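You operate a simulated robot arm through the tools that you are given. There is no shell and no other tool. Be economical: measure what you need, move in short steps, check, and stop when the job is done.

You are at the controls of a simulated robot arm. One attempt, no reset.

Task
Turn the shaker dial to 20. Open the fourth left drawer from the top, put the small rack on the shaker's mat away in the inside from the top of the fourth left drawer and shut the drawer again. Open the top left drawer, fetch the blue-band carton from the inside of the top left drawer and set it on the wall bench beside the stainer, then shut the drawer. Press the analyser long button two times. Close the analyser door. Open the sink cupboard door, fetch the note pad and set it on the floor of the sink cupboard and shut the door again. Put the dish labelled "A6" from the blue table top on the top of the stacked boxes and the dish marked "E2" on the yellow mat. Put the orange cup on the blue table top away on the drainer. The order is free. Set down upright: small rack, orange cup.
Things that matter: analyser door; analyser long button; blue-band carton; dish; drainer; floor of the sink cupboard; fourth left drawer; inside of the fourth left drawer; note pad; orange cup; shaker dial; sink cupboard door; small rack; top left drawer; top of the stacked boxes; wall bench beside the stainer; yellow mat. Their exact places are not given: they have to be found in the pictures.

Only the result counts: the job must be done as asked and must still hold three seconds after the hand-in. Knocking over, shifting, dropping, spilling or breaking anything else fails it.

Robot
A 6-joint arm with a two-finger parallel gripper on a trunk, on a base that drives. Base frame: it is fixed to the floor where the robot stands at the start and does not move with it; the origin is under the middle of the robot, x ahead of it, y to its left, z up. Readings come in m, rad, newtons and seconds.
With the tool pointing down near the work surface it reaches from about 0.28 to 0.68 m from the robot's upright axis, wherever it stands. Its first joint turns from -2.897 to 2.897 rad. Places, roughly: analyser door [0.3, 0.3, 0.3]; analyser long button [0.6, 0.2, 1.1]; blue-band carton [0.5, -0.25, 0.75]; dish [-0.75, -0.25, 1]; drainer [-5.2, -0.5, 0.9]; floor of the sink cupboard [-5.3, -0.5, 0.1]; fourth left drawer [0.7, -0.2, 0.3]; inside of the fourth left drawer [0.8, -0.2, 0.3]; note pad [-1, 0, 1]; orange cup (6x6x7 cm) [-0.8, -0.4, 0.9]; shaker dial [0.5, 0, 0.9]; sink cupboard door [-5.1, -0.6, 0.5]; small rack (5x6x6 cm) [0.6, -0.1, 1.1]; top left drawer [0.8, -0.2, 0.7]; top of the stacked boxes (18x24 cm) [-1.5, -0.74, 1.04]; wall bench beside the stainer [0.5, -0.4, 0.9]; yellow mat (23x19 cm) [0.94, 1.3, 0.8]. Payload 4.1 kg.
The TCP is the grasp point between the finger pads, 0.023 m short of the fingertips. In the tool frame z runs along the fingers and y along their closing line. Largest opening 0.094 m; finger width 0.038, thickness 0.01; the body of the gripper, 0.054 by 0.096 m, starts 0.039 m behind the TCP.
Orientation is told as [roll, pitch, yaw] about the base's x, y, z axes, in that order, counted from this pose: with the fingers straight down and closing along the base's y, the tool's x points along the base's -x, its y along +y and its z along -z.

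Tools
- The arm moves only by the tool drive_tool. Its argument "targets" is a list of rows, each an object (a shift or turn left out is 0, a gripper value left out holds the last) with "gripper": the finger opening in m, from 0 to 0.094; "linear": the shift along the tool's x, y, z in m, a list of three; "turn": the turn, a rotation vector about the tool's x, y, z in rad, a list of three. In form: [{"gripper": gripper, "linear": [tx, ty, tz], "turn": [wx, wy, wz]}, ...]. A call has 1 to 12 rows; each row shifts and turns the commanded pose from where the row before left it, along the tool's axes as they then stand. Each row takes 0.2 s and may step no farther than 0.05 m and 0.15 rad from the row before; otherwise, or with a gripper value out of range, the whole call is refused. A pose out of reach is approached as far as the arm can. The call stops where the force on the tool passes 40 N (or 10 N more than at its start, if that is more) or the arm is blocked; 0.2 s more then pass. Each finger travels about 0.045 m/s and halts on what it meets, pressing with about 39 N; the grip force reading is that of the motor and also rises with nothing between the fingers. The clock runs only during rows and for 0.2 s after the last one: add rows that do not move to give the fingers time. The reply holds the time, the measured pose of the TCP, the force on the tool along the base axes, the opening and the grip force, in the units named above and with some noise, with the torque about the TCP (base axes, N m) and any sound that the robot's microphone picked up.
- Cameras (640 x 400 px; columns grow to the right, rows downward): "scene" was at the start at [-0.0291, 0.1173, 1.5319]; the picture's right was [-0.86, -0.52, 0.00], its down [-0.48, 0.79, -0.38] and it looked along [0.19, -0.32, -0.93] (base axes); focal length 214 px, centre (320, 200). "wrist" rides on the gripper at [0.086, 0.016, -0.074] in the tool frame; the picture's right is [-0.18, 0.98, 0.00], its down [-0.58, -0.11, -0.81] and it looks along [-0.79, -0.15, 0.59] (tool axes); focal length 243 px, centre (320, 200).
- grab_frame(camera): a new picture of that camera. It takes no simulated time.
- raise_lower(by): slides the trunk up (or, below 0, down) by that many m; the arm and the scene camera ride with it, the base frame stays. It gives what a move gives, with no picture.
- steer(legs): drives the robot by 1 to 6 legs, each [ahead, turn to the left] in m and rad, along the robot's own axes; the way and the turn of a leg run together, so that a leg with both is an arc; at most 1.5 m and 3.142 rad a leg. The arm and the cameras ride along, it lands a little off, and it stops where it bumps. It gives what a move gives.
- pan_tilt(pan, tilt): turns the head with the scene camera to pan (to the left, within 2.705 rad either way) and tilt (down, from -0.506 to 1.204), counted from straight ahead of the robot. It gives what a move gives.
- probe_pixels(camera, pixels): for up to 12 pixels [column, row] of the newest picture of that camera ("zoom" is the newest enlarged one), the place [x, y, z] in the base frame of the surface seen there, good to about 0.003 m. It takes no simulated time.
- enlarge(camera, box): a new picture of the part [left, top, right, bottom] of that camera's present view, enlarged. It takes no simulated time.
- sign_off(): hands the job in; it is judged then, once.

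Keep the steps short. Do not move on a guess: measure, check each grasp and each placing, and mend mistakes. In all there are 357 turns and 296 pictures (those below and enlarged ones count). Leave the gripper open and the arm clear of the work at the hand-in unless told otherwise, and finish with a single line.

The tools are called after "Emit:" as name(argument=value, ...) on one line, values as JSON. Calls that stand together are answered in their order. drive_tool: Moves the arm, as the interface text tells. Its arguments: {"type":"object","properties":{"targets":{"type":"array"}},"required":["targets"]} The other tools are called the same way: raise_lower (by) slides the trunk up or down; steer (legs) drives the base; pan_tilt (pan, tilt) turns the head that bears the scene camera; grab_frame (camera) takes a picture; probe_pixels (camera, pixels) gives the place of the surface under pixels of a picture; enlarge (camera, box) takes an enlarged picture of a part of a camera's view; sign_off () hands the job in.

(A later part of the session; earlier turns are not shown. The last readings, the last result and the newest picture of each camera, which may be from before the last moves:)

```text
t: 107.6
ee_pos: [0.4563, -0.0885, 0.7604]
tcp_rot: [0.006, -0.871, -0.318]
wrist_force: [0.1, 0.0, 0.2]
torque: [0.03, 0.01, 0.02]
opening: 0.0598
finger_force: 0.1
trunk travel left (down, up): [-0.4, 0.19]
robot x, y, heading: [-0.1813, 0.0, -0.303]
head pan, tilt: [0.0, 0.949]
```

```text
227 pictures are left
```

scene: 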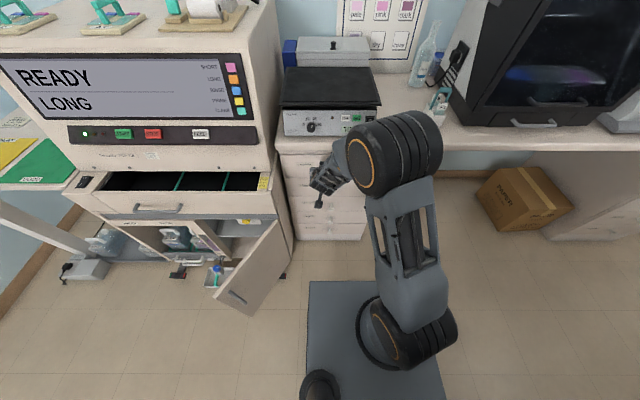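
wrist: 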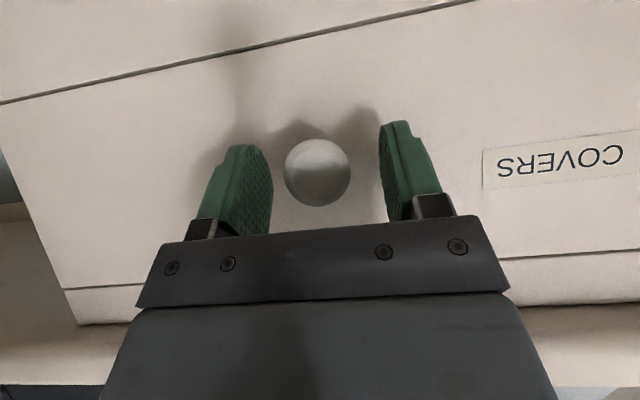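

Emit:
drive_tool(targets=[{"gripper": 0.0}, {}, {}, {}])

Emit:
drive_tool(targets=[{"linear": [0.0257, -0.0006, -0.0306], "turn": [0, 0.095, 0]}, {"linear": [0.0285, -0.0006, -0.0281], "turn": [0, 0.095, 0]}, {"linear": [0.031, -0.0006, -0.0252], "turn": [0, 0.095, 0]}, {"linear": [0.0333, -0.0006, -0.0222], "turn": [0, 0.095, 0]}, {"linear": [0.0352, -0.0006, -0.0189], "turn": [0, 0.095, 0]}, {"linear": [0.03, -0.0006, -0.0126], "turn": [0, 0.05, 0]}])

Emit:
grab_frame(camera="scene")

```text
t: 108.6
ee_pos: [0.4562, -0.0899, 0.7602]
tcp_rot: [0.007, -0.871, -0.32]
wrist_force: [-1.8, -4.6, -1.4]
torque: [-0.24, -0.21, -0.12]
opening: 0.0318
finger_force: 44.7
trunk travel left (down, up): [-0.4, 0.19]
robot x, y, heading: [-0.1815, 0.0006, -0.31]
head pan, tilt: [0.0, 0.949]
```

```text
t: 110.0
ee_pos: [0.232, -0.0171, 0.7554]
tcp_rot: [0.005, -0.341, -0.31]
wrist_force: [3.6, 13.2, 8.8]
torque: [-0.11, -0.22, 0.21]
opening: 0.0316
finger_force: 44.4
trunk travel left (down, up): [-0.4, 0.19]
robot x, y, heading: [-0.1804, 0.0, -0.301]
head pan, tilt: [0.0, 0.949]
```

```text
226 pictures are left
```

scene: 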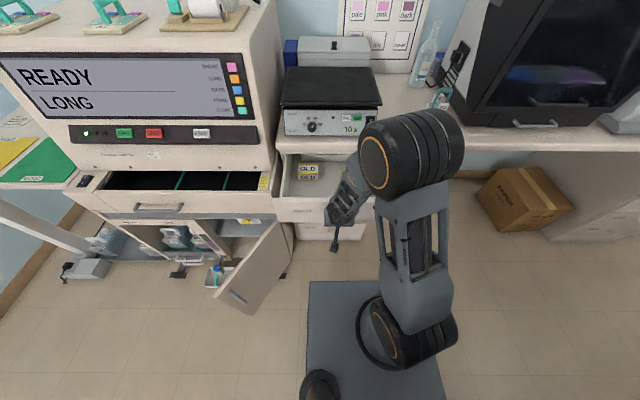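

Emit:
drive_tool(targets=[{"gripper": 0.08}, {}, {"linear": [0, 0, -0.04]}, {"linear": [0, 0, -0.05]}, {"linear": [0, 0, -0.05]}, {"linear": [0, 0, -0.05]}, {"linear": [0, 0, -0.03], "turn": [0, 0.1, 0]}, {"turn": [0, 0.12, 0]}, {"turn": [0, 0.12, 0]}])

Emit:
pan_tilt(pan=0, tilt=0.9)

Emit:
enlarge(camera="scene", box=[250, 110, 420, 250])

```text
t: 112.0
ee_pos: [0.1595, 0.0041, 0.9646]
tcp_rot: [0.006, -0.006, -0.312]
wrist_force: [0.1, 0.4, 0.5]
torque: [0.0, -0.01, 0.0]
opening: 0.08
finger_force: 0.0
trunk travel left (down, up): [-0.4, 0.19]
robot x, y, heading: [-0.1783, -0.0024, -0.309]
head pan, tilt: [0.0, 0.949]
```

```text
t: 112.7
ee_pos: [0.1613, 0.0029, 0.9656]
tcp_rot: [0.002, -0.008, -0.312]
wrist_force: [-0.5, -0.2, 0.3]
torque: [-0.01, 0.04, 0.0]
opening: 0.08
finger_force: 0.1
trunk travel left (down, up): [-0.4, 0.19]
robot x, y, heading: [-0.1797, 0.0034, -0.307]
head pan, tilt: [0.0, 0.901]
```

```text
2.86 times, centred on (335, 180) of scene
```

zoom: 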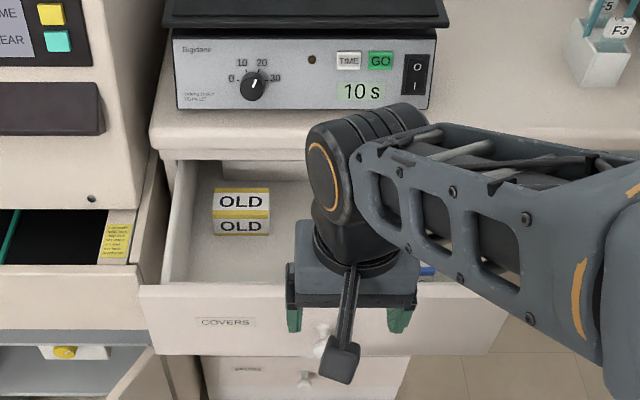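

Emit:
grab_frame(camera="wrist")

```text
224 pictures are left
```

wrist: 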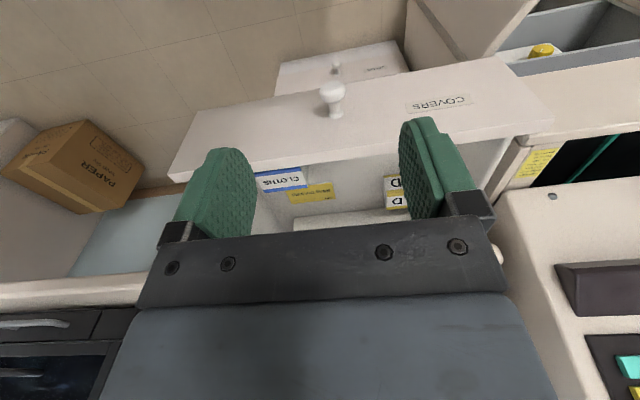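

Emit:
enlarge(camera="wrist", box=[230, 140, 420, 240])

Emit:
probe_pixels(camera="wrist", pixels=[[265, 178], [300, 172], [262, 187], [305, 186], [285, 183], [310, 193], [350, 190], [393, 185], [320, 170]])

```text
3.37 times, centred on (325, 190) of wrist
```

zoom: 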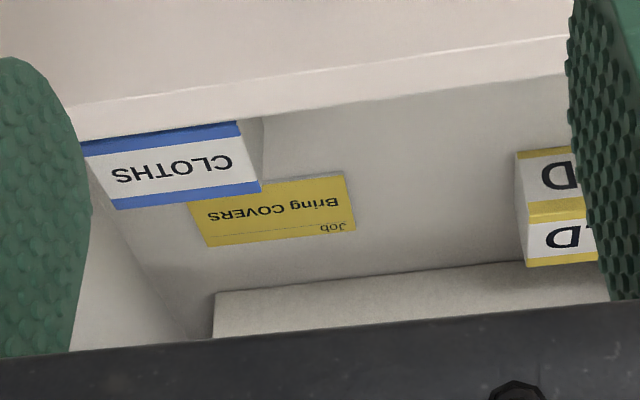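

```text
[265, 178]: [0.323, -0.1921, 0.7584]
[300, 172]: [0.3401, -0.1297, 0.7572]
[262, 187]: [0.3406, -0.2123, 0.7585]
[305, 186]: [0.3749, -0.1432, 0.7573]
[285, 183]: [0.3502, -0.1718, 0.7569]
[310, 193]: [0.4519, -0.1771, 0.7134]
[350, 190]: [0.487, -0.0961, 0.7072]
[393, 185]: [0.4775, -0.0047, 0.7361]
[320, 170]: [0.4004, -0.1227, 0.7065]
```

Emit:
drive_tool(targets=[{"linear": [-0.0363, -0.0215, 0]}, {"linear": [-0.0363, -0.0215, 0]}, {"linear": [-0.0363, -0.0215, 0]}, {"linear": [-0.0363, -0.0215, 0]}])

Emit:
grab_frame(camera="wrist")

```text
t: 113.7
ee_pos: [0.2702, -0.1285, 0.9655]
tcp_rot: [0.005, -0.005, -0.311]
wrist_force: [-0.5, -0.4, -0.3]
torque: [-0.01, 0.02, 0.01]
opening: 0.0801
finger_force: 0.1
trunk travel left (down, up): [-0.4, 0.19]
robot x, y, heading: [-0.1803, -0.001, -0.307]
head pan, tilt: [0.0, 0.901]
```

```text
222 pictures are left
```

wrist: 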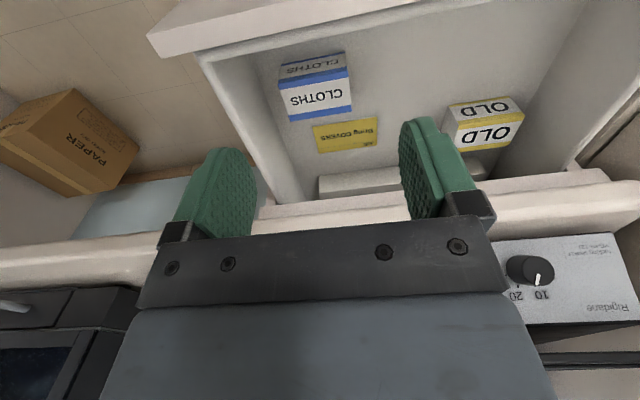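

Emit:
probe_pixels(camera="wrist", pixels=[[283, 85], [345, 71], [291, 117], [350, 107], [316, 95], [318, 66], [255, 90], [275, 120], [345, 135], [310, 45]])

```text
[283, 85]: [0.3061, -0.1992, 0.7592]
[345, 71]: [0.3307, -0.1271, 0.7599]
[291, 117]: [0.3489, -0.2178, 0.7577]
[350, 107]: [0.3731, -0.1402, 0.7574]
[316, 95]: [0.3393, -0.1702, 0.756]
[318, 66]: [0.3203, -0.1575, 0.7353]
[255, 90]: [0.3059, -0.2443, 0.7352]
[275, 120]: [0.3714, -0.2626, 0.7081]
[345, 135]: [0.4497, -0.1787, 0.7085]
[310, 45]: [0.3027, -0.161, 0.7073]
```

Emit:
drive_tool(targets=[{"turn": [0, 0, -0.143]}, {"turn": [0, 0, -0.143]}, {"turn": [0, 0, -0.143]}, {"turn": [0, 0, -0.143]}, {"turn": [0, 0, -0.143]}, {"turn": [0, 0, -0.143]}, {"turn": [0, 0, -0.143]}, {"turn": [0, 0, -0.143]}, {"turn": [0, 0, -0.143]}, {"turn": [0, 0, -0.143]}, {"turn": [0, 0, -0.13]}])

Emit:
drive_tool(targets=[{"linear": [0.0096, -0.0396, 0], "gripper": 0.075}, {"linear": [0.0096, -0.0396, 0]}, {"linear": [0, 0, 0.05]}, {"linear": [0, 0, 0.05]}])

Emit:
grab_frame(camera="wrist")

```text
t: 116.1
ee_pos: [0.2725, -0.1225, 0.9651]
tcp_rot: [-0.006, -0.004, 1.25]
wrist_force: [-0.7, -0.5, -0.3]
torque: [0.03, 0.07, 0.03]
opening: 0.0801
finger_force: 0.1
trunk travel left (down, up): [-0.4, 0.19]
robot x, y, heading: [-0.1787, -0.0007, -0.307]
head pan, tilt: [0.0, 0.901]
```

```text
t: 117.1
ee_pos: [0.3441, -0.1659, 0.8657]
tcp_rot: [-0.007, -0.005, 1.246]
wrist_force: [0.5, -0.1, -0.1]
torque: [0.01, -0.05, 0.0]
opening: 0.0753
finger_force: 0.0
trunk travel left (down, up): [-0.4, 0.19]
robot x, y, heading: [-0.176, -0.0008, -0.308]
head pan, tilt: [0.0, 0.901]
```

```text
221 pictures are left
```

wrist: 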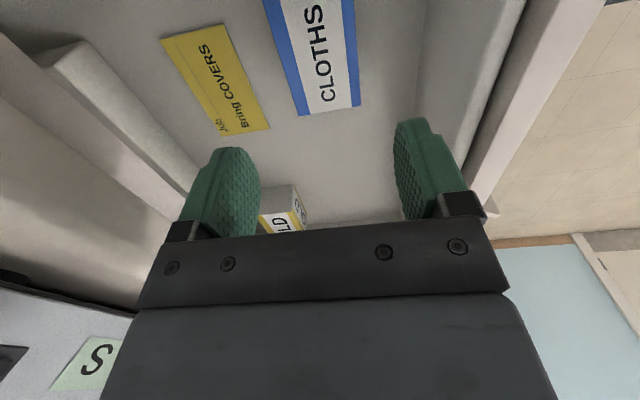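

Emit:
drive_tool(targets=[{"linear": [0.006, 0.0026, 0.04]}, {"linear": [0, 0, 0.045]}, {"linear": [0, 0, 0.043]}])

Emit:
grab_frame(camera="wrist")

```text
t: 117.9
ee_pos: [0.3402, -0.1778, 0.7405]
tcp_rot: [-0.017, -0.004, 1.247]
wrist_force: [-5.4, -17.7, 28.7]
torque: [-0.73, 1.22, 0.64]
opening: 0.0751
finger_force: 0.0
trunk travel left (down, up): [-0.4, 0.19]
robot x, y, heading: [-0.182, 0.0, -0.311]
head pan, tilt: [0.0, 0.901]
```

```text
220 pictures are left
```

wrist: 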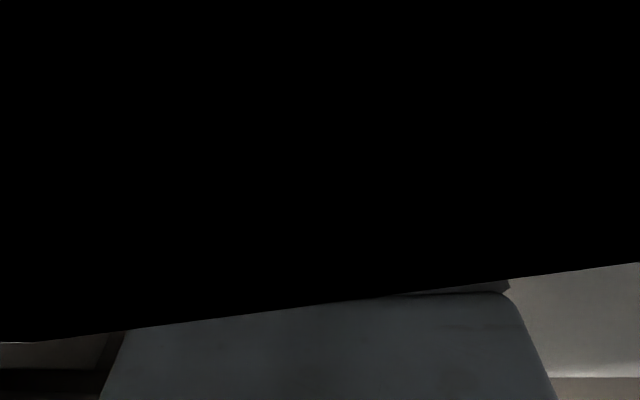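

The camera touched the drawer's side wall. Lift off at once; I'll turn the tool the other way round so the camera faces inward.

Emit:
drive_tool(targets=[{"linear": [0, 0, -0.02]}, {"linear": [0, 0, -0.05]}, {"linear": [0, 0, -0.05]}, {"linear": [0, 0, -0.05]}])

Emit:
grab_frame(camera="wrist")

Emit:
drive_tool(targets=[{"turn": [0, 0, 0.143]}, {"turn": [0, 0, 0.143]}, {"turn": [0, 0, 0.143]}, {"turn": [0, 0, 0.143]}, {"turn": [0, 0, 0.143]}, {"turn": [0, 0, 0.143]}, {"turn": [0, 0, 0.143]}, {"turn": [0, 0, 0.143]}, {"turn": [0, 0, 0.143]}, {"turn": [0, 0, 0.143]}, {"turn": [0, 0, 0.143]}])

Emit:
drive_tool(targets=[{"turn": [0, 0, 0.143]}, {"turn": [0, 0, 0.143]}, {"turn": [0, 0, 0.143]}, {"turn": [0, 0, 0.143]}, {"turn": [0, 0, 0.143]}, {"turn": [0, 0, 0.143]}, {"turn": [0, 0, 0.143]}, {"turn": [0, 0, 0.143]}, {"turn": [0, 0, 0.143]}, {"turn": [0, 0, 0.143]}, {"turn": [0, 0, 0.13]}])

Emit:
grab_frame(camera="wrist")

```text
t: 118.9
ee_pos: [0.3385, -0.1696, 0.9093]
tcp_rot: [-0.006, -0.006, 1.247]
wrist_force: [0.7, 0.4, -0.8]
torque: [0.03, 0.0, -0.05]
opening: 0.0749
finger_force: 0.1
trunk travel left (down, up): [-0.4, 0.19]
robot x, y, heading: [-0.1812, 0.0023, -0.313]
head pan, tilt: [0.0, 0.901]
```

```text
219 pictures are left
```

wrist: 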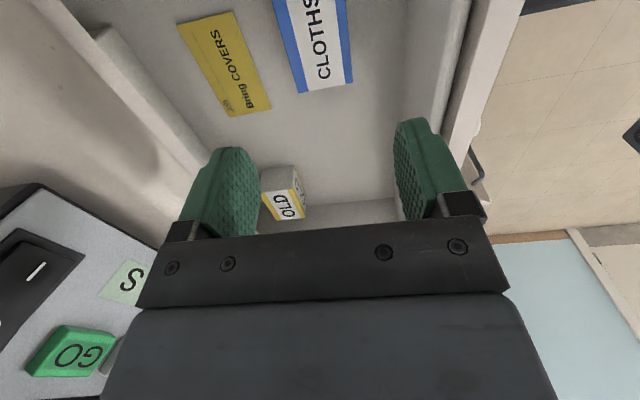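

```text
t: 121.3
ee_pos: [0.3367, -0.1707, 0.9071]
tcp_rot: [0.007, -0.006, -0.327]
wrist_force: [-0.9, -0.7, -0.2]
torque: [-0.02, -0.01, 0.0]
opening: 0.0751
finger_force: 0.1
trunk travel left (down, up): [-0.4, 0.19]
robot x, y, heading: [-0.1758, 0.0003, -0.308]
head pan, tilt: [0.0, 0.901]
```

```text
t: 123.7
ee_pos: [0.337, -0.1704, 0.907]
tcp_rot: [0.005, 0.006, -1.887]
wrist_force: [0.0, 0.8, 0.3]
torque: [0.01, 0.01, -0.01]
opening: 0.0752
finger_force: 0.0
trunk travel left (down, up): [-0.4, 0.19]
robot x, y, heading: [-0.1788, 0.0029, -0.305]
head pan, tilt: [0.0, 0.901]
```

```text
218 pictures are left
```

wrist: 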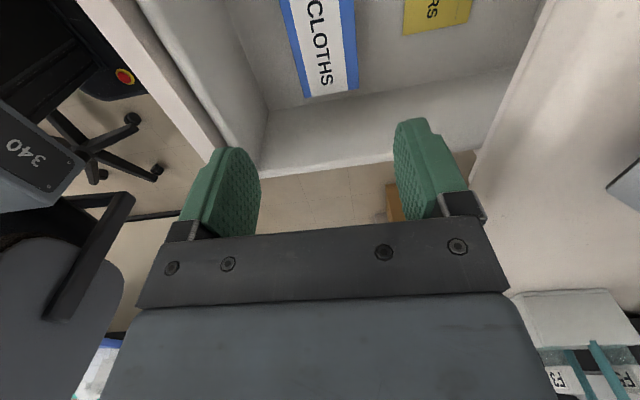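

Emit:
probe_pixels(camera="wrist", pixels=[[288, 10], [305, 92], [340, 5], [355, 85]])

Emit:
drive_tool(targets=[{"linear": [0, 0, 0.05]}, {"linear": [0, 0, 0.05]}])

Emit:
grab_frame(camera="wrist")

```text
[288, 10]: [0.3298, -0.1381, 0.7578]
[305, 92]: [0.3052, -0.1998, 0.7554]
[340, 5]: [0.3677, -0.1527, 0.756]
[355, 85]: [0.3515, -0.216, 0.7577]
```

```text
t: 124.3
ee_pos: [0.3375, -0.1742, 0.8077]
tcp_rot: [0.006, 0.005, -1.887]
wrist_force: [0.5, 0.0, 0.8]
torque: [0.01, -0.01, 0.01]
opening: 0.0749
finger_force: 0.0
trunk travel left (down, up): [-0.4, 0.19]
robot x, y, heading: [-0.1785, 0.0045, -0.309]
head pan, tilt: [0.0, 0.901]
```

```text
217 pictures are left
```

wrist: 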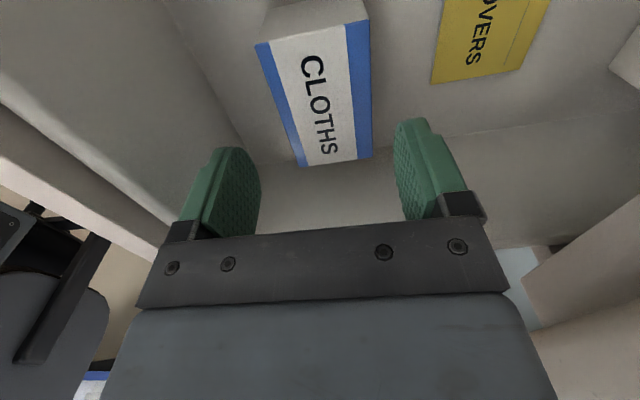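

Emit:
drive_tool(targets=[{"linear": [0, 0, 0.04]}, {"linear": [0, 0, 0.03]}, {"gripper": 0.0}, {}, {}, {}, {}])

Emit:
grab_frame(camera="wrist")

```text
t: 125.9
ee_pos: [0.3376, -0.1687, 0.7377]
tcp_rot: [0.004, 0.006, -1.885]
wrist_force: [0.1, 0.5, 0.4]
torque: [-0.03, -0.01, -0.01]
opening: 0.0545
finger_force: 39.1
trunk travel left (down, up): [-0.4, 0.19]
robot x, y, heading: [-0.1799, -0.0008, -0.305]
head pan, tilt: [0.0, 0.901]
```

```text
216 pictures are left
```

wrist: 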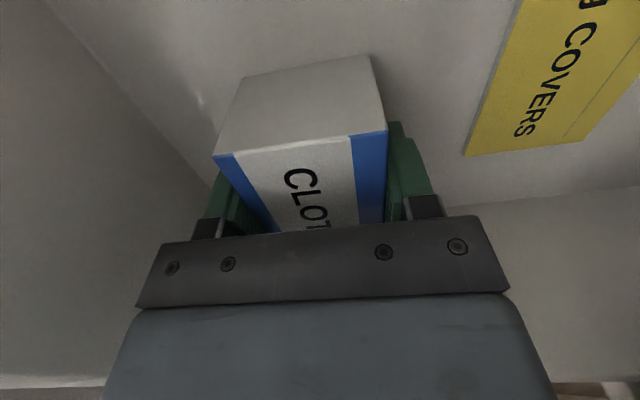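

Emit:
drive_tool(targets=[{"linear": [0, 0, -0.05]}, {"linear": [0, 0, -0.05]}, {"linear": [0, 0, -0.05]}, {"linear": [0, 0, -0.05]}, {"linear": [0, 0, -0.05]}])

Emit:
raise_lower(by=0.125)

Emit:
pan_tilt(pan=-0.35, tilt=0.75)

Emit:
grab_frame(camera="scene")

Emit:
grab_frame(camera="wrist")

```text
t: 127.1
ee_pos: [0.3396, -0.1708, 0.983]
tcp_rot: [0.005, 0.004, -1.885]
wrist_force: [0.5, -0.6, -0.2]
torque: [0.03, -0.03, -0.01]
opening: 0.0545
finger_force: 39.2
trunk travel left (down, up): [-0.4, 0.19]
robot x, y, heading: [-0.1763, 0.0067, -0.311]
head pan, tilt: [0.0, 0.901]
```

```text
t: 128.6
ee_pos: [0.34, -0.1709, 1.1074]
tcp_rot: [0.005, 0.003, -1.886]
wrist_force: [0.9, 0.1, -1.2]
torque: [0.01, -0.01, 0.04]
opening: 0.0547
finger_force: 39.2
trunk travel left (down, up): [-0.525, 0.065]
robot x, y, heading: [-0.1754, 0.001, -0.309]
head pan, tilt: [0.0, 0.901]
```

```text
t: 129.4
ee_pos: [0.3403, -0.1705, 1.108]
tcp_rot: [0.005, 0.003, -1.885]
wrist_force: [-0.3, -0.4, -0.4]
torque: [-0.01, 0.01, -0.02]
opening: 0.0546
finger_force: 39.1
trunk travel left (down, up): [-0.525, 0.065]
robot x, y, heading: [-0.1789, 0.0019, -0.305]
head pan, tilt: [-0.351, 0.75]
```

```text
215 pictures are left
```

scene: 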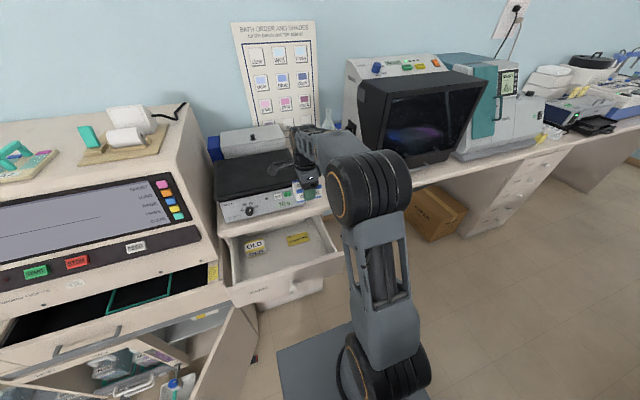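

```text
214 pictures are left
```

wrist: 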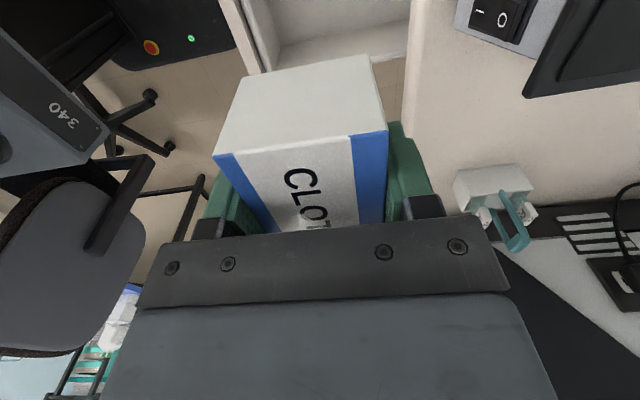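

Emit:
probe_pixels(camera="wrist", pixels=[[440, 120], [450, 60], [420, 130], [460, 185], [525, 185], [490, 175], [520, 120], [600, 150], [560, 215], [470, 30], [430, 30], [530, 90]])

```text
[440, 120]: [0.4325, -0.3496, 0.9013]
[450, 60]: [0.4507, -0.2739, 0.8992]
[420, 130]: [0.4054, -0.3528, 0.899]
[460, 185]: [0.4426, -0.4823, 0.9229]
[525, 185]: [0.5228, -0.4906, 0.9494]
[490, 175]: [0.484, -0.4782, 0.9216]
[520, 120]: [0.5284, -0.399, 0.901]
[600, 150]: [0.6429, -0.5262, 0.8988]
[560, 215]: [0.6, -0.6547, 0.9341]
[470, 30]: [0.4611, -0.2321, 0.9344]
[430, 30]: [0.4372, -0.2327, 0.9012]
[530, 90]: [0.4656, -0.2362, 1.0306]
```

Bench is at z 0.900 with a free spot around [0.475, −0.37] between shaker and the F3 rack. Drive 0.13 m ahead (plate passes above the drawer, base beneath).

Emit:
steer(legs=[[0.13, 0]])

```text
t: 130.7
ee_pos: [0.4653, -0.2102, 1.1074]
tcp_rot: [0.005, 0.005, -1.884]
wrist_force: [0.0, 0.6, -0.9]
torque: [0.03, -0.01, -0.02]
opening: 0.0545
finger_force: 39.2
trunk travel left (down, up): [-0.525, 0.065]
robot x, y, heading: [-0.0528, -0.0374, -0.306]
head pan, tilt: [-0.351, 0.75]
```

Emit:
drive_tool(targets=[{"linear": [-0.0373, 0.0147, 0]}, {"linear": [-0.0373, 0.0147, 0]}, {"linear": [-0.0373, 0.0147, 0]}, {"linear": [-0.0373, 0.0147, 0]}])

Emit:
grab_frame(camera="wrist")

Emit:
grab_frame(camera="scene")

```text
t: 131.7
ee_pos: [0.4732, -0.3682, 1.1072]
tcp_rot: [0.005, 0.005, -1.882]
wrist_force: [-0.1, -0.2, -0.4]
torque: [-0.02, -0.01, 0.02]
opening: 0.0543
finger_force: 39.7
trunk travel left (down, up): [-0.525, 0.065]
robot x, y, heading: [-0.0548, -0.0366, -0.309]
head pan, tilt: [-0.351, 0.75]
```

```text
213 pictures are left
```

wrist: 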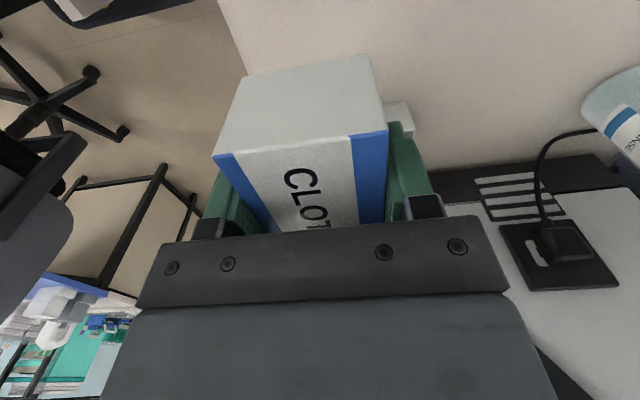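

```text
212 pictures are left
```

scene: 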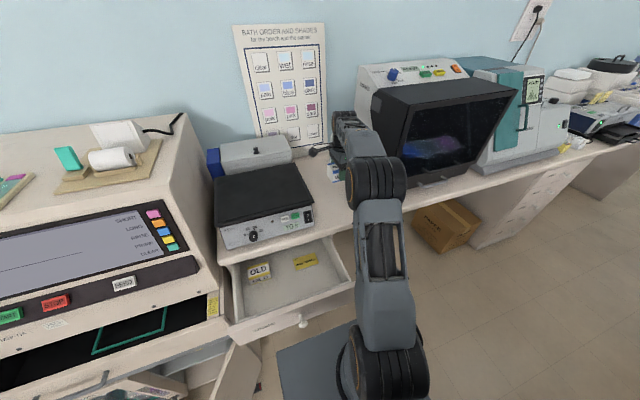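

Emit:
drive_tool(targets=[{"linear": [0, 0, 0.05]}, {"linear": [0, 0, 0.05]}, {"linear": [0, 0, 0.05]}, {"linear": [0, 0, 0.02]}, {"linear": [0, 0, 0.004]}])

Emit:
drive_tool(targets=[{"linear": [0, 0, 0.0025]}])

```text
t: 132.9
ee_pos: [0.4755, -0.3685, 0.9306]
tcp_rot: [0.004, 0.006, -1.882]
wrist_force: [0.1, 0.5, -1.1]
torque: [0.01, 0.0, -0.02]
opening: 0.0542
finger_force: 38.5
trunk travel left (down, up): [-0.525, 0.065]
robot x, y, heading: [-0.0529, -0.0367, -0.303]
head pan, tilt: [-0.351, 0.75]
```

```text
t: 133.3
ee_pos: [0.4758, -0.369, 0.9306]
tcp_rot: [0.009, 0.003, -1.885]
wrist_force: [0.2, 1.3, 7.9]
torque: [0.21, 0.19, -0.05]
opening: 0.0543
finger_force: 39.0
trunk travel left (down, up): [-0.525, 0.065]
robot x, y, heading: [-0.0536, -0.0408, -0.305]
head pan, tilt: [-0.351, 0.75]
```

Contact. Release and rise.

Emit:
drive_tool(targets=[{"gripper": 0.075}, {}, {}, {"linear": [0, 0, -0.04]}, {"linear": [0, 0, -0.05]}, {"linear": [0, 0, -0.05]}, {"linear": [0, 0, -0.05]}])

Emit:
grab_frame(camera="wrist")

```text
t: 134.9
ee_pos: [0.4756, -0.3698, 1.1189]
tcp_rot: [0.007, 0.006, -1.885]
wrist_force: [-0.5, 0.1, 0.6]
torque: [0.0, 0.01, -0.02]
opening: 0.075
finger_force: 0.1
trunk travel left (down, up): [-0.525, 0.065]
robot x, y, heading: [-0.0562, -0.0384, -0.308]
head pan, tilt: [-0.351, 0.75]
```

```text
211 pictures are left
```

wrist: 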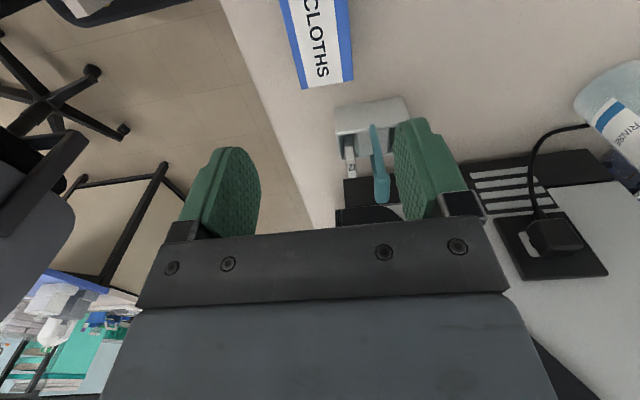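

Emit:
steer(legs=[[-0.13, 0]])

Emit:
drive_tool(targets=[{"turn": [0, 0, -0.143], "gripper": 0.0}, {"turn": [0, 0, -0.143]}, {"turn": [0, 0, -0.143]}, {"turn": [0, 0, -0.143]}, {"turn": [0, 0, -0.143]}, {"turn": [0, 0, -0.143]}, {"turn": [0, 0, -0.143]}, {"turn": [0, 0, -0.143]}, {"turn": [0, 0, -0.143]}, {"turn": [0, 0, -0.143]}, {"turn": [0, 0, -0.14]}])

```text
t: 136.2
ee_pos: [0.3492, -0.3293, 1.1201]
tcp_rot: [0.006, 0.003, -1.882]
wrist_force: [0.1, 0.8, -0.2]
torque: [0.0, 0.0, 0.02]
opening: 0.0753
finger_force: 0.1
trunk travel left (down, up): [-0.525, 0.065]
robot x, y, heading: [-0.1798, 0.0033, -0.311]
head pan, tilt: [-0.351, 0.75]
```

```text
t: 138.6
ee_pos: [0.3493, -0.3293, 1.1193]
tcp_rot: [0.004, -0.006, -0.312]
wrist_force: [-0.5, -0.2, 0.2]
torque: [0.0, -0.03, 0.01]
opening: 0.0
finger_force: 39.0
trunk travel left (down, up): [-0.525, 0.065]
robot x, y, heading: [-0.1795, 0.0025, -0.309]
head pan, tilt: [-0.351, 0.75]
```

Emit:
drive_tool(targets=[{"linear": [0.0281, 0.0341, 0]}, {"linear": [0.0281, 0.0341, 0]}, {"linear": [0.0281, 0.0341, 0]}, {"linear": [0.0281, 0.0341, 0]}, {"linear": [0.0281, 0.0341, 0]}, {"linear": [0.0281, 0.0341, 0]}, {"linear": [0.0281, 0.0341, 0]}, {"linear": [0.0281, 0.0341, 0]}, {"linear": [0.0281, 0.0341, 0]}, {"turn": [0, -0.15, 0]}, {"turn": [0, -0.15, 0]}, {"turn": [0, -0.15, 0]}])

Emit:
raise_lower(by=-0.125)

```text
t: 141.2
ee_pos: [0.2045, 0.0392, 1.1187]
tcp_rot: [0.005, -0.455, -0.316]
wrist_force: [0.5, -0.4, -0.3]
torque: [0.0, -0.03, -0.01]
opening: 0.0
finger_force: 38.5
trunk travel left (down, up): [-0.525, 0.065]
robot x, y, heading: [-0.1787, 0.0046, -0.306]
head pan, tilt: [-0.351, 0.75]
```

```text
t: 142.8
ee_pos: [0.2056, 0.0394, 0.9929]
tcp_rot: [0.006, -0.456, -0.315]
wrist_force: [-0.3, -1.0, -0.6]
torque: [0.01, 0.02, -0.02]
opening: 0.0001
finger_force: 39.2
trunk travel left (down, up): [-0.4, 0.19]
robot x, y, heading: [-0.1829, 0.0017, -0.308]
head pan, tilt: [-0.351, 0.75]
```

Emit:
drive_tool(targets=[{"linear": [0.0181, 0, 0.0374]}, {"linear": [0.0181, 0, 0.0374]}, {"linear": [0.0181, 0, 0.0374]}, {"linear": [0.0181, 0, 0.0374]}, {"linear": [0.0181, 0, 0.0374]}])

Emit:
grab_frame(camera="wrist")

```text
t: 143.9
ee_pos: [0.2085, 0.0428, 0.7864]
tcp_rot: [0.003, -0.452, -0.312]
wrist_force: [-0.3, 0.1, -0.6]
torque: [-0.01, 0.01, 0.03]
opening: 0.0
finger_force: 38.9
trunk travel left (down, up): [-0.4, 0.19]
robot x, y, heading: [-0.178, 0.0007, -0.308]
head pan, tilt: [-0.351, 0.75]
```

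```text
210 pictures are left
```

wrist: 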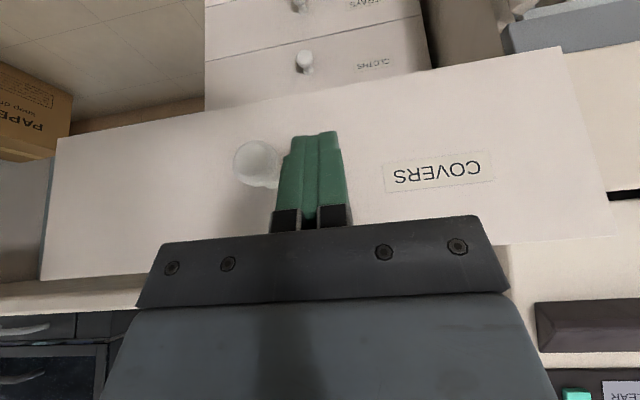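

Emit:
drive_tool(targets=[{"linear": [-0.0405, 0, 0.0197], "turn": [0, -0.07, 0]}, {"linear": [-0.039, 0, 0.0225], "turn": [0, -0.07, 0]}, {"linear": [-0.0374, 0, 0.0251], "turn": [0, -0.07, 0]}, {"linear": [-0.0355, 0, 0.0277], "turn": [0, -0.07, 0]}, {"linear": [-0.0335, 0, 0.0301], "turn": [0, -0.07, 0]}, {"linear": [-0.0313, 0, 0.0324], "turn": [0, -0.07, 0]}, {"linear": [-0.0045, 0, 0.0054]}])

Emit:
grab_frame(camera="wrist")

```text
t: 145.6
ee_pos: [0.4698, -0.0471, 0.7843]
tcp_rot: [0.006, -0.877, -0.319]
wrist_force: [0.4, 0.5, 0.1]
torque: [0.01, 0.03, -0.01]
opening: 0.0
finger_force: 38.3
trunk travel left (down, up): [-0.4, 0.19]
robot x, y, heading: [-0.1825, 0.0048, -0.305]
head pan, tilt: [-0.351, 0.75]
```

```text
209 pictures are left
```

wrist: 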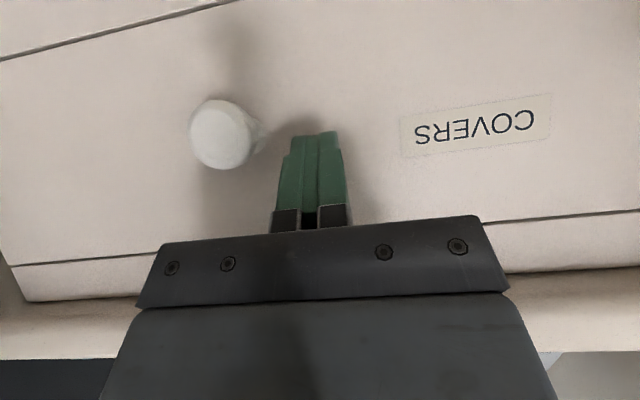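

Zero force now; push a few mm more until the stop is felt.

Emit:
drive_tool(targets=[{"linear": [-0.0032, 0, 0.0038]}, {"linear": [-0.0032, 0, 0.0038]}])

```text
t: 146.3
ee_pos: [0.474, -0.0474, 0.7836]
tcp_rot: [0.005, -0.864, -0.319]
wrist_force: [-22.3, 3.3, 11.3]
torque: [-0.04, -0.32, -0.13]
opening: 0.0
finger_force: 39.3
trunk travel left (down, up): [-0.4, 0.19]
robot x, y, heading: [-0.1817, 0.0004, -0.307]
head pan, tilt: [-0.351, 0.75]
stopped in row 2: the force on the tool passed its limit at 42 N (the readings are from after the stop); the commanded pose is now the measured one
```

Top drawer shut. Retract the arm, then turn the base left to face the analyser door.

Emit:
drive_tool(targets=[{"linear": [0, 0, -0.045]}, {"linear": [0, 0, -0.045]}, {"linear": [0.0195, 0, -0.0228]}, {"linear": [0.026, 0, -0.0304]}, {"linear": [0.026, 0, -0.0304]}])

Emit:
steer(legs=[[0, 0.75]])

Emit:
pan_tilt(pan=0.0, tilt=0.9)

Emit:
grab_frame(camera="scene")

```text
t: 147.5
ee_pos: [0.3047, 0.0064, 0.8394]
tcp_rot: [0.006, -0.867, -0.319]
wrist_force: [-0.1, 0.2, 0.1]
torque: [-0.01, 0.01, -0.01]
opening: 0.0
finger_force: 38.5
trunk travel left (down, up): [-0.4, 0.19]
robot x, y, heading: [-0.1799, 0.0034, -0.31]
head pan, tilt: [-0.351, 0.75]
```

```text
t: 149.9
ee_pos: [0.166, 0.3412, 0.8388]
tcp_rot: [0.005, -0.866, 0.446]
wrist_force: [-0.3, 0.3, 0.7]
torque: [-0.01, 0.01, -0.02]
opening: 0.0
finger_force: 39.9
trunk travel left (down, up): [-0.4, 0.19]
robot x, y, heading: [-0.1851, 0.0002, 0.455]
head pan, tilt: [-0.351, 0.75]
```

```text
t: 150.7
ee_pos: [0.1651, 0.3418, 0.8384]
tcp_rot: [0.005, -0.866, 0.447]
wrist_force: [-0.2, -0.7, 0.2]
torque: [0.03, 0.0, 0.01]
opening: 0.0
finger_force: 39.2
trunk travel left (down, up): [-0.4, 0.19]
robot x, y, heading: [-0.1826, 0.0013, 0.46]
head pan, tilt: [0.0, 0.901]
```

```text
208 pictures are left
```

scene: 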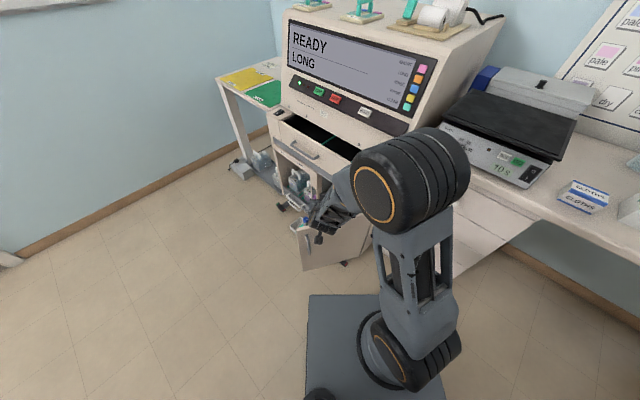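

Emit:
drive_tool(targets=[{"linear": [0, -0.04, 0]}, {"linear": [0, -0.03, 0]}])

Emit:
raise_lower(by=-0.4)

Emit:
grab_frame(camera="scene")

Emit:
grab_frame(camera="wrist")

```text
t: 151.3
ee_pos: [0.1982, 0.2779, 0.837]
tcp_rot: [0.005, -0.865, 0.447]
wrist_force: [-0.5, -0.4, -0.3]
torque: [0.04, 0.0, -0.04]
opening: 0.0
finger_force: 39.0
trunk travel left (down, up): [-0.4, 0.19]
robot x, y, heading: [-0.1804, 0.0026, 0.46]
head pan, tilt: [0.0, 0.901]
```

```text
t: 155.2
ee_pos: [0.1977, 0.2773, 0.4349]
tcp_rot: [0.004, -0.866, 0.448]
wrist_force: [-0.1, 0.8, 0.9]
torque: [-0.02, 0.03, -0.01]
opening: 0.0002
finger_force: 38.8
trunk travel left (down, up): [0.0, 0.59]
robot x, y, heading: [-0.1841, 0.0019, 0.457]
head pan, tilt: [0.0, 0.901]
```

```text
207 pictures are left
```

scene: 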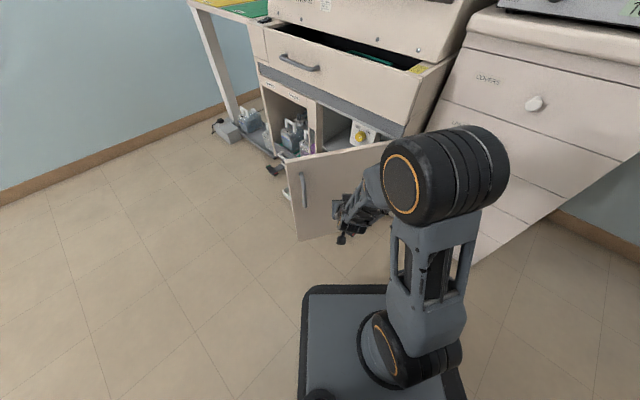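

```text
206 pictures are left
```

wrist: 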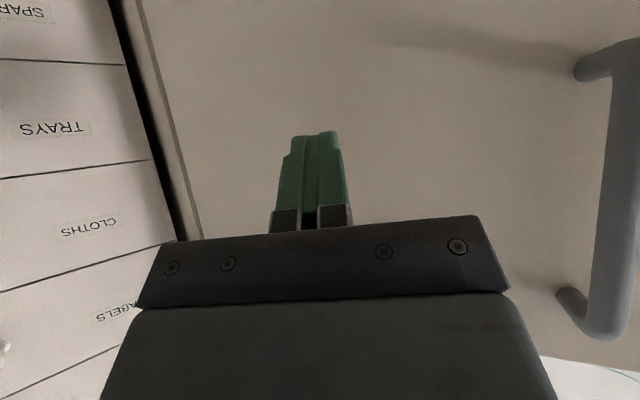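

Handle bar is at the right of the wrist view near the free edge; the fingertips are facing the outer face. Push the door along its arc.

Emit:
drive_tool(targets=[{"linear": [-0.0152, 0.0208, 0.0178]}, {"linear": [-0.0152, 0.0208, 0.0178]}, {"linear": [-0.0184, 0.0097, 0.0217]}, {"linear": [-0.0184, 0.0097, 0.0217]}, {"linear": [-0.0211, 0.003, 0.0248]}, {"linear": [-0.0211, 0.003, 0.0248]}])

Emit:
grab_frame(camera="scene")

```text
t: 156.6
ee_pos: [0.3221, 0.4105, 0.4374]
tcp_rot: [0.005, -0.866, 0.447]
wrist_force: [-0.2, -0.6, 0.1]
torque: [0.02, 0.01, 0.02]
opening: 0.0
finger_force: 38.4
trunk travel left (down, up): [0.0, 0.59]
robot x, y, heading: [-0.1838, 0.0039, 0.454]
head pan, tilt: [0.0, 0.901]
```

```text
205 pictures are left
```

scene: 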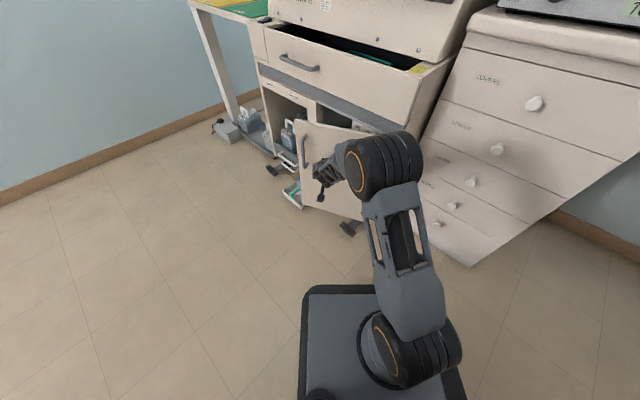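

Emit:
steer(legs=[[0.08, 0]])

Emit:
enlarge(camera="scene", box=[220, 40, 440, 240])

```text
t: 157.6
ee_pos: [0.3944, 0.4468, 0.4359]
tcp_rot: [0.005, -0.864, 0.447]
wrist_force: [0.1, -0.1, 0.1]
torque: [0.0, 0.0, 0.0]
opening: 0.0002
finger_force: 39.0
trunk travel left (down, up): [0.0, 0.59]
robot x, y, heading: [-0.1073, 0.0357, 0.458]
head pan, tilt: [0.0, 0.901]
```

```text
2.00 times, centred on (330, 140) of scene
```

zoom: 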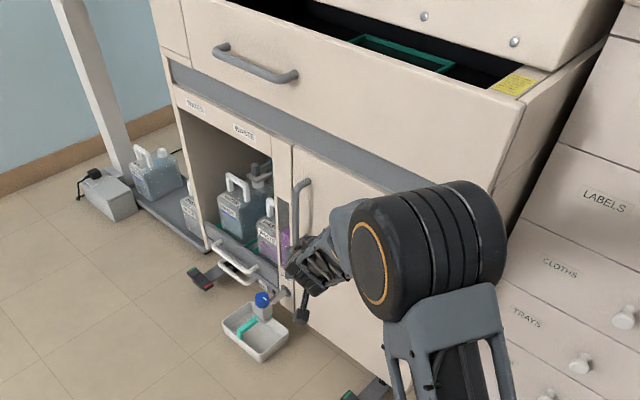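

Emit:
drive_tool(targets=[{"linear": [-0.0094, -0.0137, 0.011]}, {"linear": [-0.0094, -0.0137, 0.011]}, {"linear": [-0.0056, -0.0082, 0.0066]}, {"linear": [-0.0056, -0.0082, 0.0066]}])

Emit:
enlarge(camera="scene", box=[220, 40, 440, 240])

```text
t: 158.6
ee_pos: [0.4461, 0.4323, 0.4374]
tcp_rot: [0.008, -0.858, 0.457]
wrist_force: [-7.7, -0.7, 5.2]
torque: [0.04, -0.17, 0.03]
opening: 0.0
finger_force: 39.2
trunk travel left (down, up): [0.0, 0.59]
robot x, y, heading: [-0.1101, 0.038, 0.464]
head pan, tilt: [0.0, 0.901]
stopped in row 4: the force on the tool passed its limit at 55 N (the readings are from after the stop); the commanded pose is now the measured one
```

```text
2.00 times, centred on (330, 140) of scene
```

zoom: 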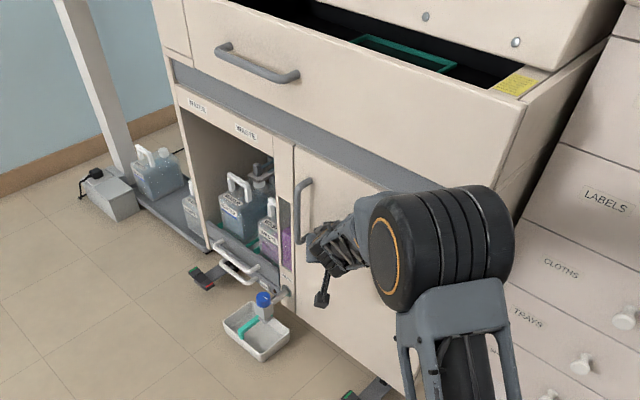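

Door is shut against its stop. Retract and raise the trunk; then look over the blue table.

Emit:
drive_tool(targets=[{"linear": [0, 0, -0.04]}, {"linear": [0, 0, -0.045]}, {"linear": [0.02, 0, -0.04]}, {"linear": [0.02, 0, -0.04]}])

Emit:
raise_lower(by=0.4)

Emit:
raise_lower(by=0.125)

Emit:
grab_frame(camera="scene")

Emit:
pan_tilt(pan=2.6, tilt=0.7)

Emit:
grab_frame(camera="scene")

```text
t: 159.6
ee_pos: [0.3088, 0.3611, 0.5141]
tcp_rot: [0.007, -0.856, 0.453]
wrist_force: [0.2, 0.6, -0.4]
torque: [0.02, -0.02, -0.01]
opening: 0.0002
finger_force: 39.2
trunk travel left (down, up): [0.0, 0.59]
robot x, y, heading: [-0.1072, 0.0413, 0.46]
head pan, tilt: [0.0, 0.901]
```

```text
t: 163.4
ee_pos: [0.3082, 0.3633, 0.9145]
tcp_rot: [0.008, -0.858, 0.454]
wrist_force: [-0.2, -0.2, 0.2]
torque: [-0.01, 0.0, -0.04]
opening: 0.0
finger_force: 39.3
trunk travel left (down, up): [-0.4, 0.19]
robot x, y, heading: [-0.1095, 0.0395, 0.461]
head pan, tilt: [0.0, 0.901]
```

```text
t: 165.0
ee_pos: [0.3094, 0.3624, 1.0394]
tcp_rot: [0.008, -0.856, 0.453]
wrist_force: [-0.8, 0.6, 0.7]
torque: [0.01, -0.03, 0.01]
opening: 0.0001
finger_force: 38.5
trunk travel left (down, up): [-0.525, 0.065]
robot x, y, heading: [-0.1108, 0.0377, 0.461]
head pan, tilt: [0.0, 0.901]
```

```text
202 pictures are left
```

scene: 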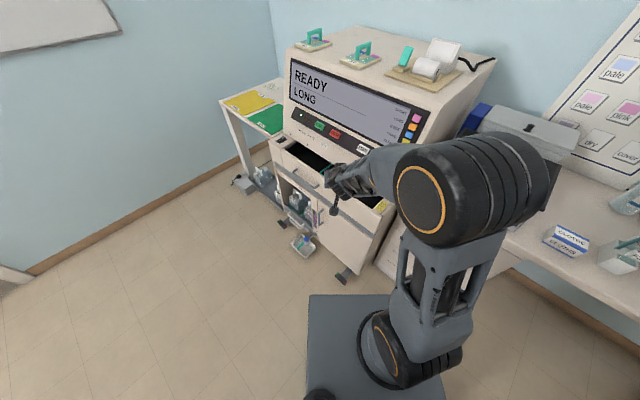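

```text
t: 167.3
ee_pos: [0.3101, 0.363, 1.0399]
tcp_rot: [0.007, -0.858, 0.453]
wrist_force: [1.0, -0.4, 0.3]
torque: [-0.03, -0.01, -0.04]
opening: 0.0
finger_force: 38.8
trunk travel left (down, up): [-0.525, 0.065]
robot x, y, heading: [-0.1098, 0.0348, 0.459]
head pan, tilt: [2.601, 0.7]
```

```text
201 pictures are left
```

scene: 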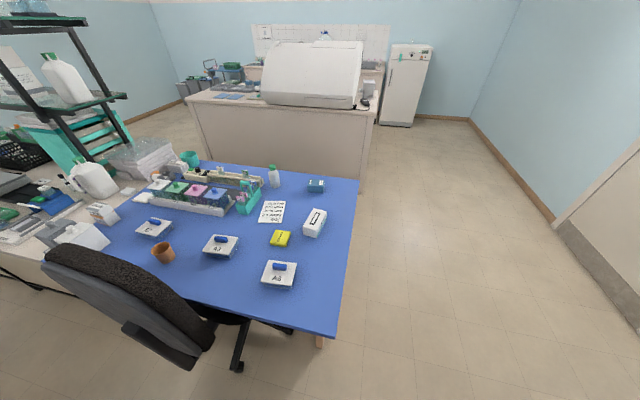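

Emit:
enlarge(camera="scene", box=[120, 150, 340, 300])

Emit:
probe_pixels(camera="zoom", pixels=[[462, 345], [290, 265], [97, 210], [127, 290], [465, 255], [565, 205], [435, 180], [460, 360], [290, 285], [90, 225]])

```text
2.67 times, centred on (230, 225) of scene
```

zoom: 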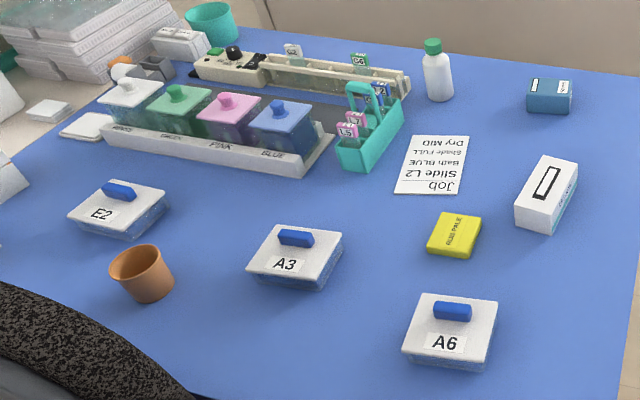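

```text
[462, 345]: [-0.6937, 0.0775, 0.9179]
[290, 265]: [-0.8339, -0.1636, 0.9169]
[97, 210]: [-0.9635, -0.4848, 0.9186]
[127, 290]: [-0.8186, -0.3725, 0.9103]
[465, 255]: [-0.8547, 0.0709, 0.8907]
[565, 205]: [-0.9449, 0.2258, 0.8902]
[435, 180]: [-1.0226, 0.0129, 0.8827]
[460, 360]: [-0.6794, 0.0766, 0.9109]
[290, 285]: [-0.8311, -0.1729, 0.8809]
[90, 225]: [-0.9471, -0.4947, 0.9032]
```

Emit:
probe_pixels(camera="scene", pixels=[[333, 333], [357, 183], [210, 165], [270, 175], [200, 125], [355, 170], [110, 245], [85, 270], [20, 300], [150, 155], [90, 150], [60, 250]])

Emit:
pan_tilt(pan=-2.65, tilt=0.6)

Emit:
grab_frame(camera="scene")

```text
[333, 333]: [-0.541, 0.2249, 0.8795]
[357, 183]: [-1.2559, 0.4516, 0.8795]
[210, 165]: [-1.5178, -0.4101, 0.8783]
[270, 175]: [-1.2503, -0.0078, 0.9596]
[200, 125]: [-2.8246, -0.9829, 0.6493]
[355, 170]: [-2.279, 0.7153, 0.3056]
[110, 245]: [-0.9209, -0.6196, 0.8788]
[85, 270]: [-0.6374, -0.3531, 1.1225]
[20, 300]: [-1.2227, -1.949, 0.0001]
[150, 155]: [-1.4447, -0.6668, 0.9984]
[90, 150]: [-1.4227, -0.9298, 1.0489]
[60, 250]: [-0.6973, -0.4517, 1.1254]
```

```text
t: 171.4
ee_pos: [0.309, 0.3613, 1.0394]
tcp_rot: [0.008, -0.857, 0.453]
wrist_force: [0.2, 0.4, -0.4]
torque: [-0.01, 0.03, -0.01]
opening: 0.0
finger_force: 38.9
trunk travel left (down, up): [-0.525, 0.065]
robot x, y, heading: [-0.1084, 0.0383, 0.461]
head pan, tilt: [-2.649, 0.6]
```

```text
199 pictures are left
```

scene: 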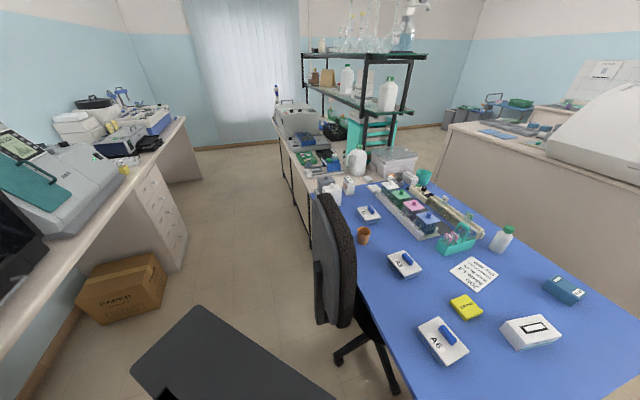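

Emit:
probe_pixels(camera="scene", pixels=[[318, 200], [345, 215], [352, 260], [345, 318], [320, 310], [316, 250], [338, 355], [395, 385], [372, 330], [365, 235], [369, 212], [300, 240]])

Emit:
enlarge(camera="scene", box=[260, 140, 480, 400])

```text
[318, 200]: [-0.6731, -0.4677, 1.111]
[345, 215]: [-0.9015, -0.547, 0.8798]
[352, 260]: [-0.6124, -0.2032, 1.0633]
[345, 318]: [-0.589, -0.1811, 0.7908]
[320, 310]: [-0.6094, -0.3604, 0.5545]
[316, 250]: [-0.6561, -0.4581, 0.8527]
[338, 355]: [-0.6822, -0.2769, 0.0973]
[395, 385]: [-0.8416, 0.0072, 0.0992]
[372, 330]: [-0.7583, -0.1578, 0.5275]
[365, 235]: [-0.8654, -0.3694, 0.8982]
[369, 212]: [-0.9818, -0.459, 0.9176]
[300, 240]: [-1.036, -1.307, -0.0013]
```

```text
1.54 times, centred on (370, 270) of scene
```

zoom: 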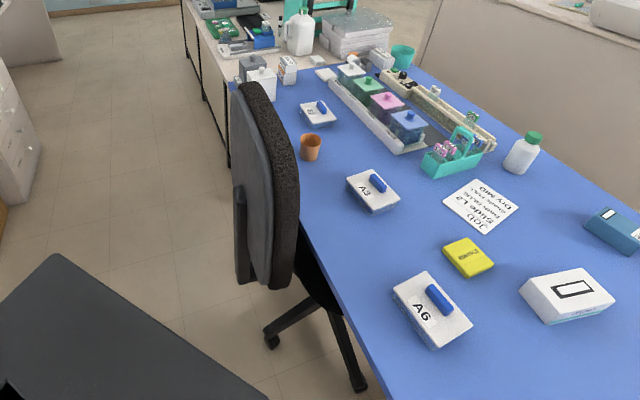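

Emit:
probe_pixels(camera="zoom", pixels=[[396, 287], [428, 275], [468, 325], [434, 345], [431, 288], [448, 310], [440, 300], [415, 300], [400, 310], [436, 352]])

Emit:
enlarge(camera="scene", box=[385, 300, 485, 375])

```text
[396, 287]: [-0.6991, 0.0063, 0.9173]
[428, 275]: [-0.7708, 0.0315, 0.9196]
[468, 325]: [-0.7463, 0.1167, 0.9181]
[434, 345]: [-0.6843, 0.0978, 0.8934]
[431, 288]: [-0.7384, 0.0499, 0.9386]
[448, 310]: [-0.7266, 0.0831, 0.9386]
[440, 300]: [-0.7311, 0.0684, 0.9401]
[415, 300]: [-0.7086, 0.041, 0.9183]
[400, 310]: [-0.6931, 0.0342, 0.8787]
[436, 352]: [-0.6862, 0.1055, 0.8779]
```

```text
5.33 times, centred on (435, 338) of scene
```

zoom: 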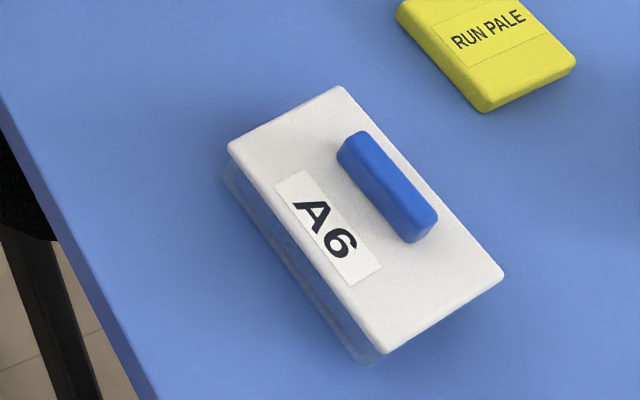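

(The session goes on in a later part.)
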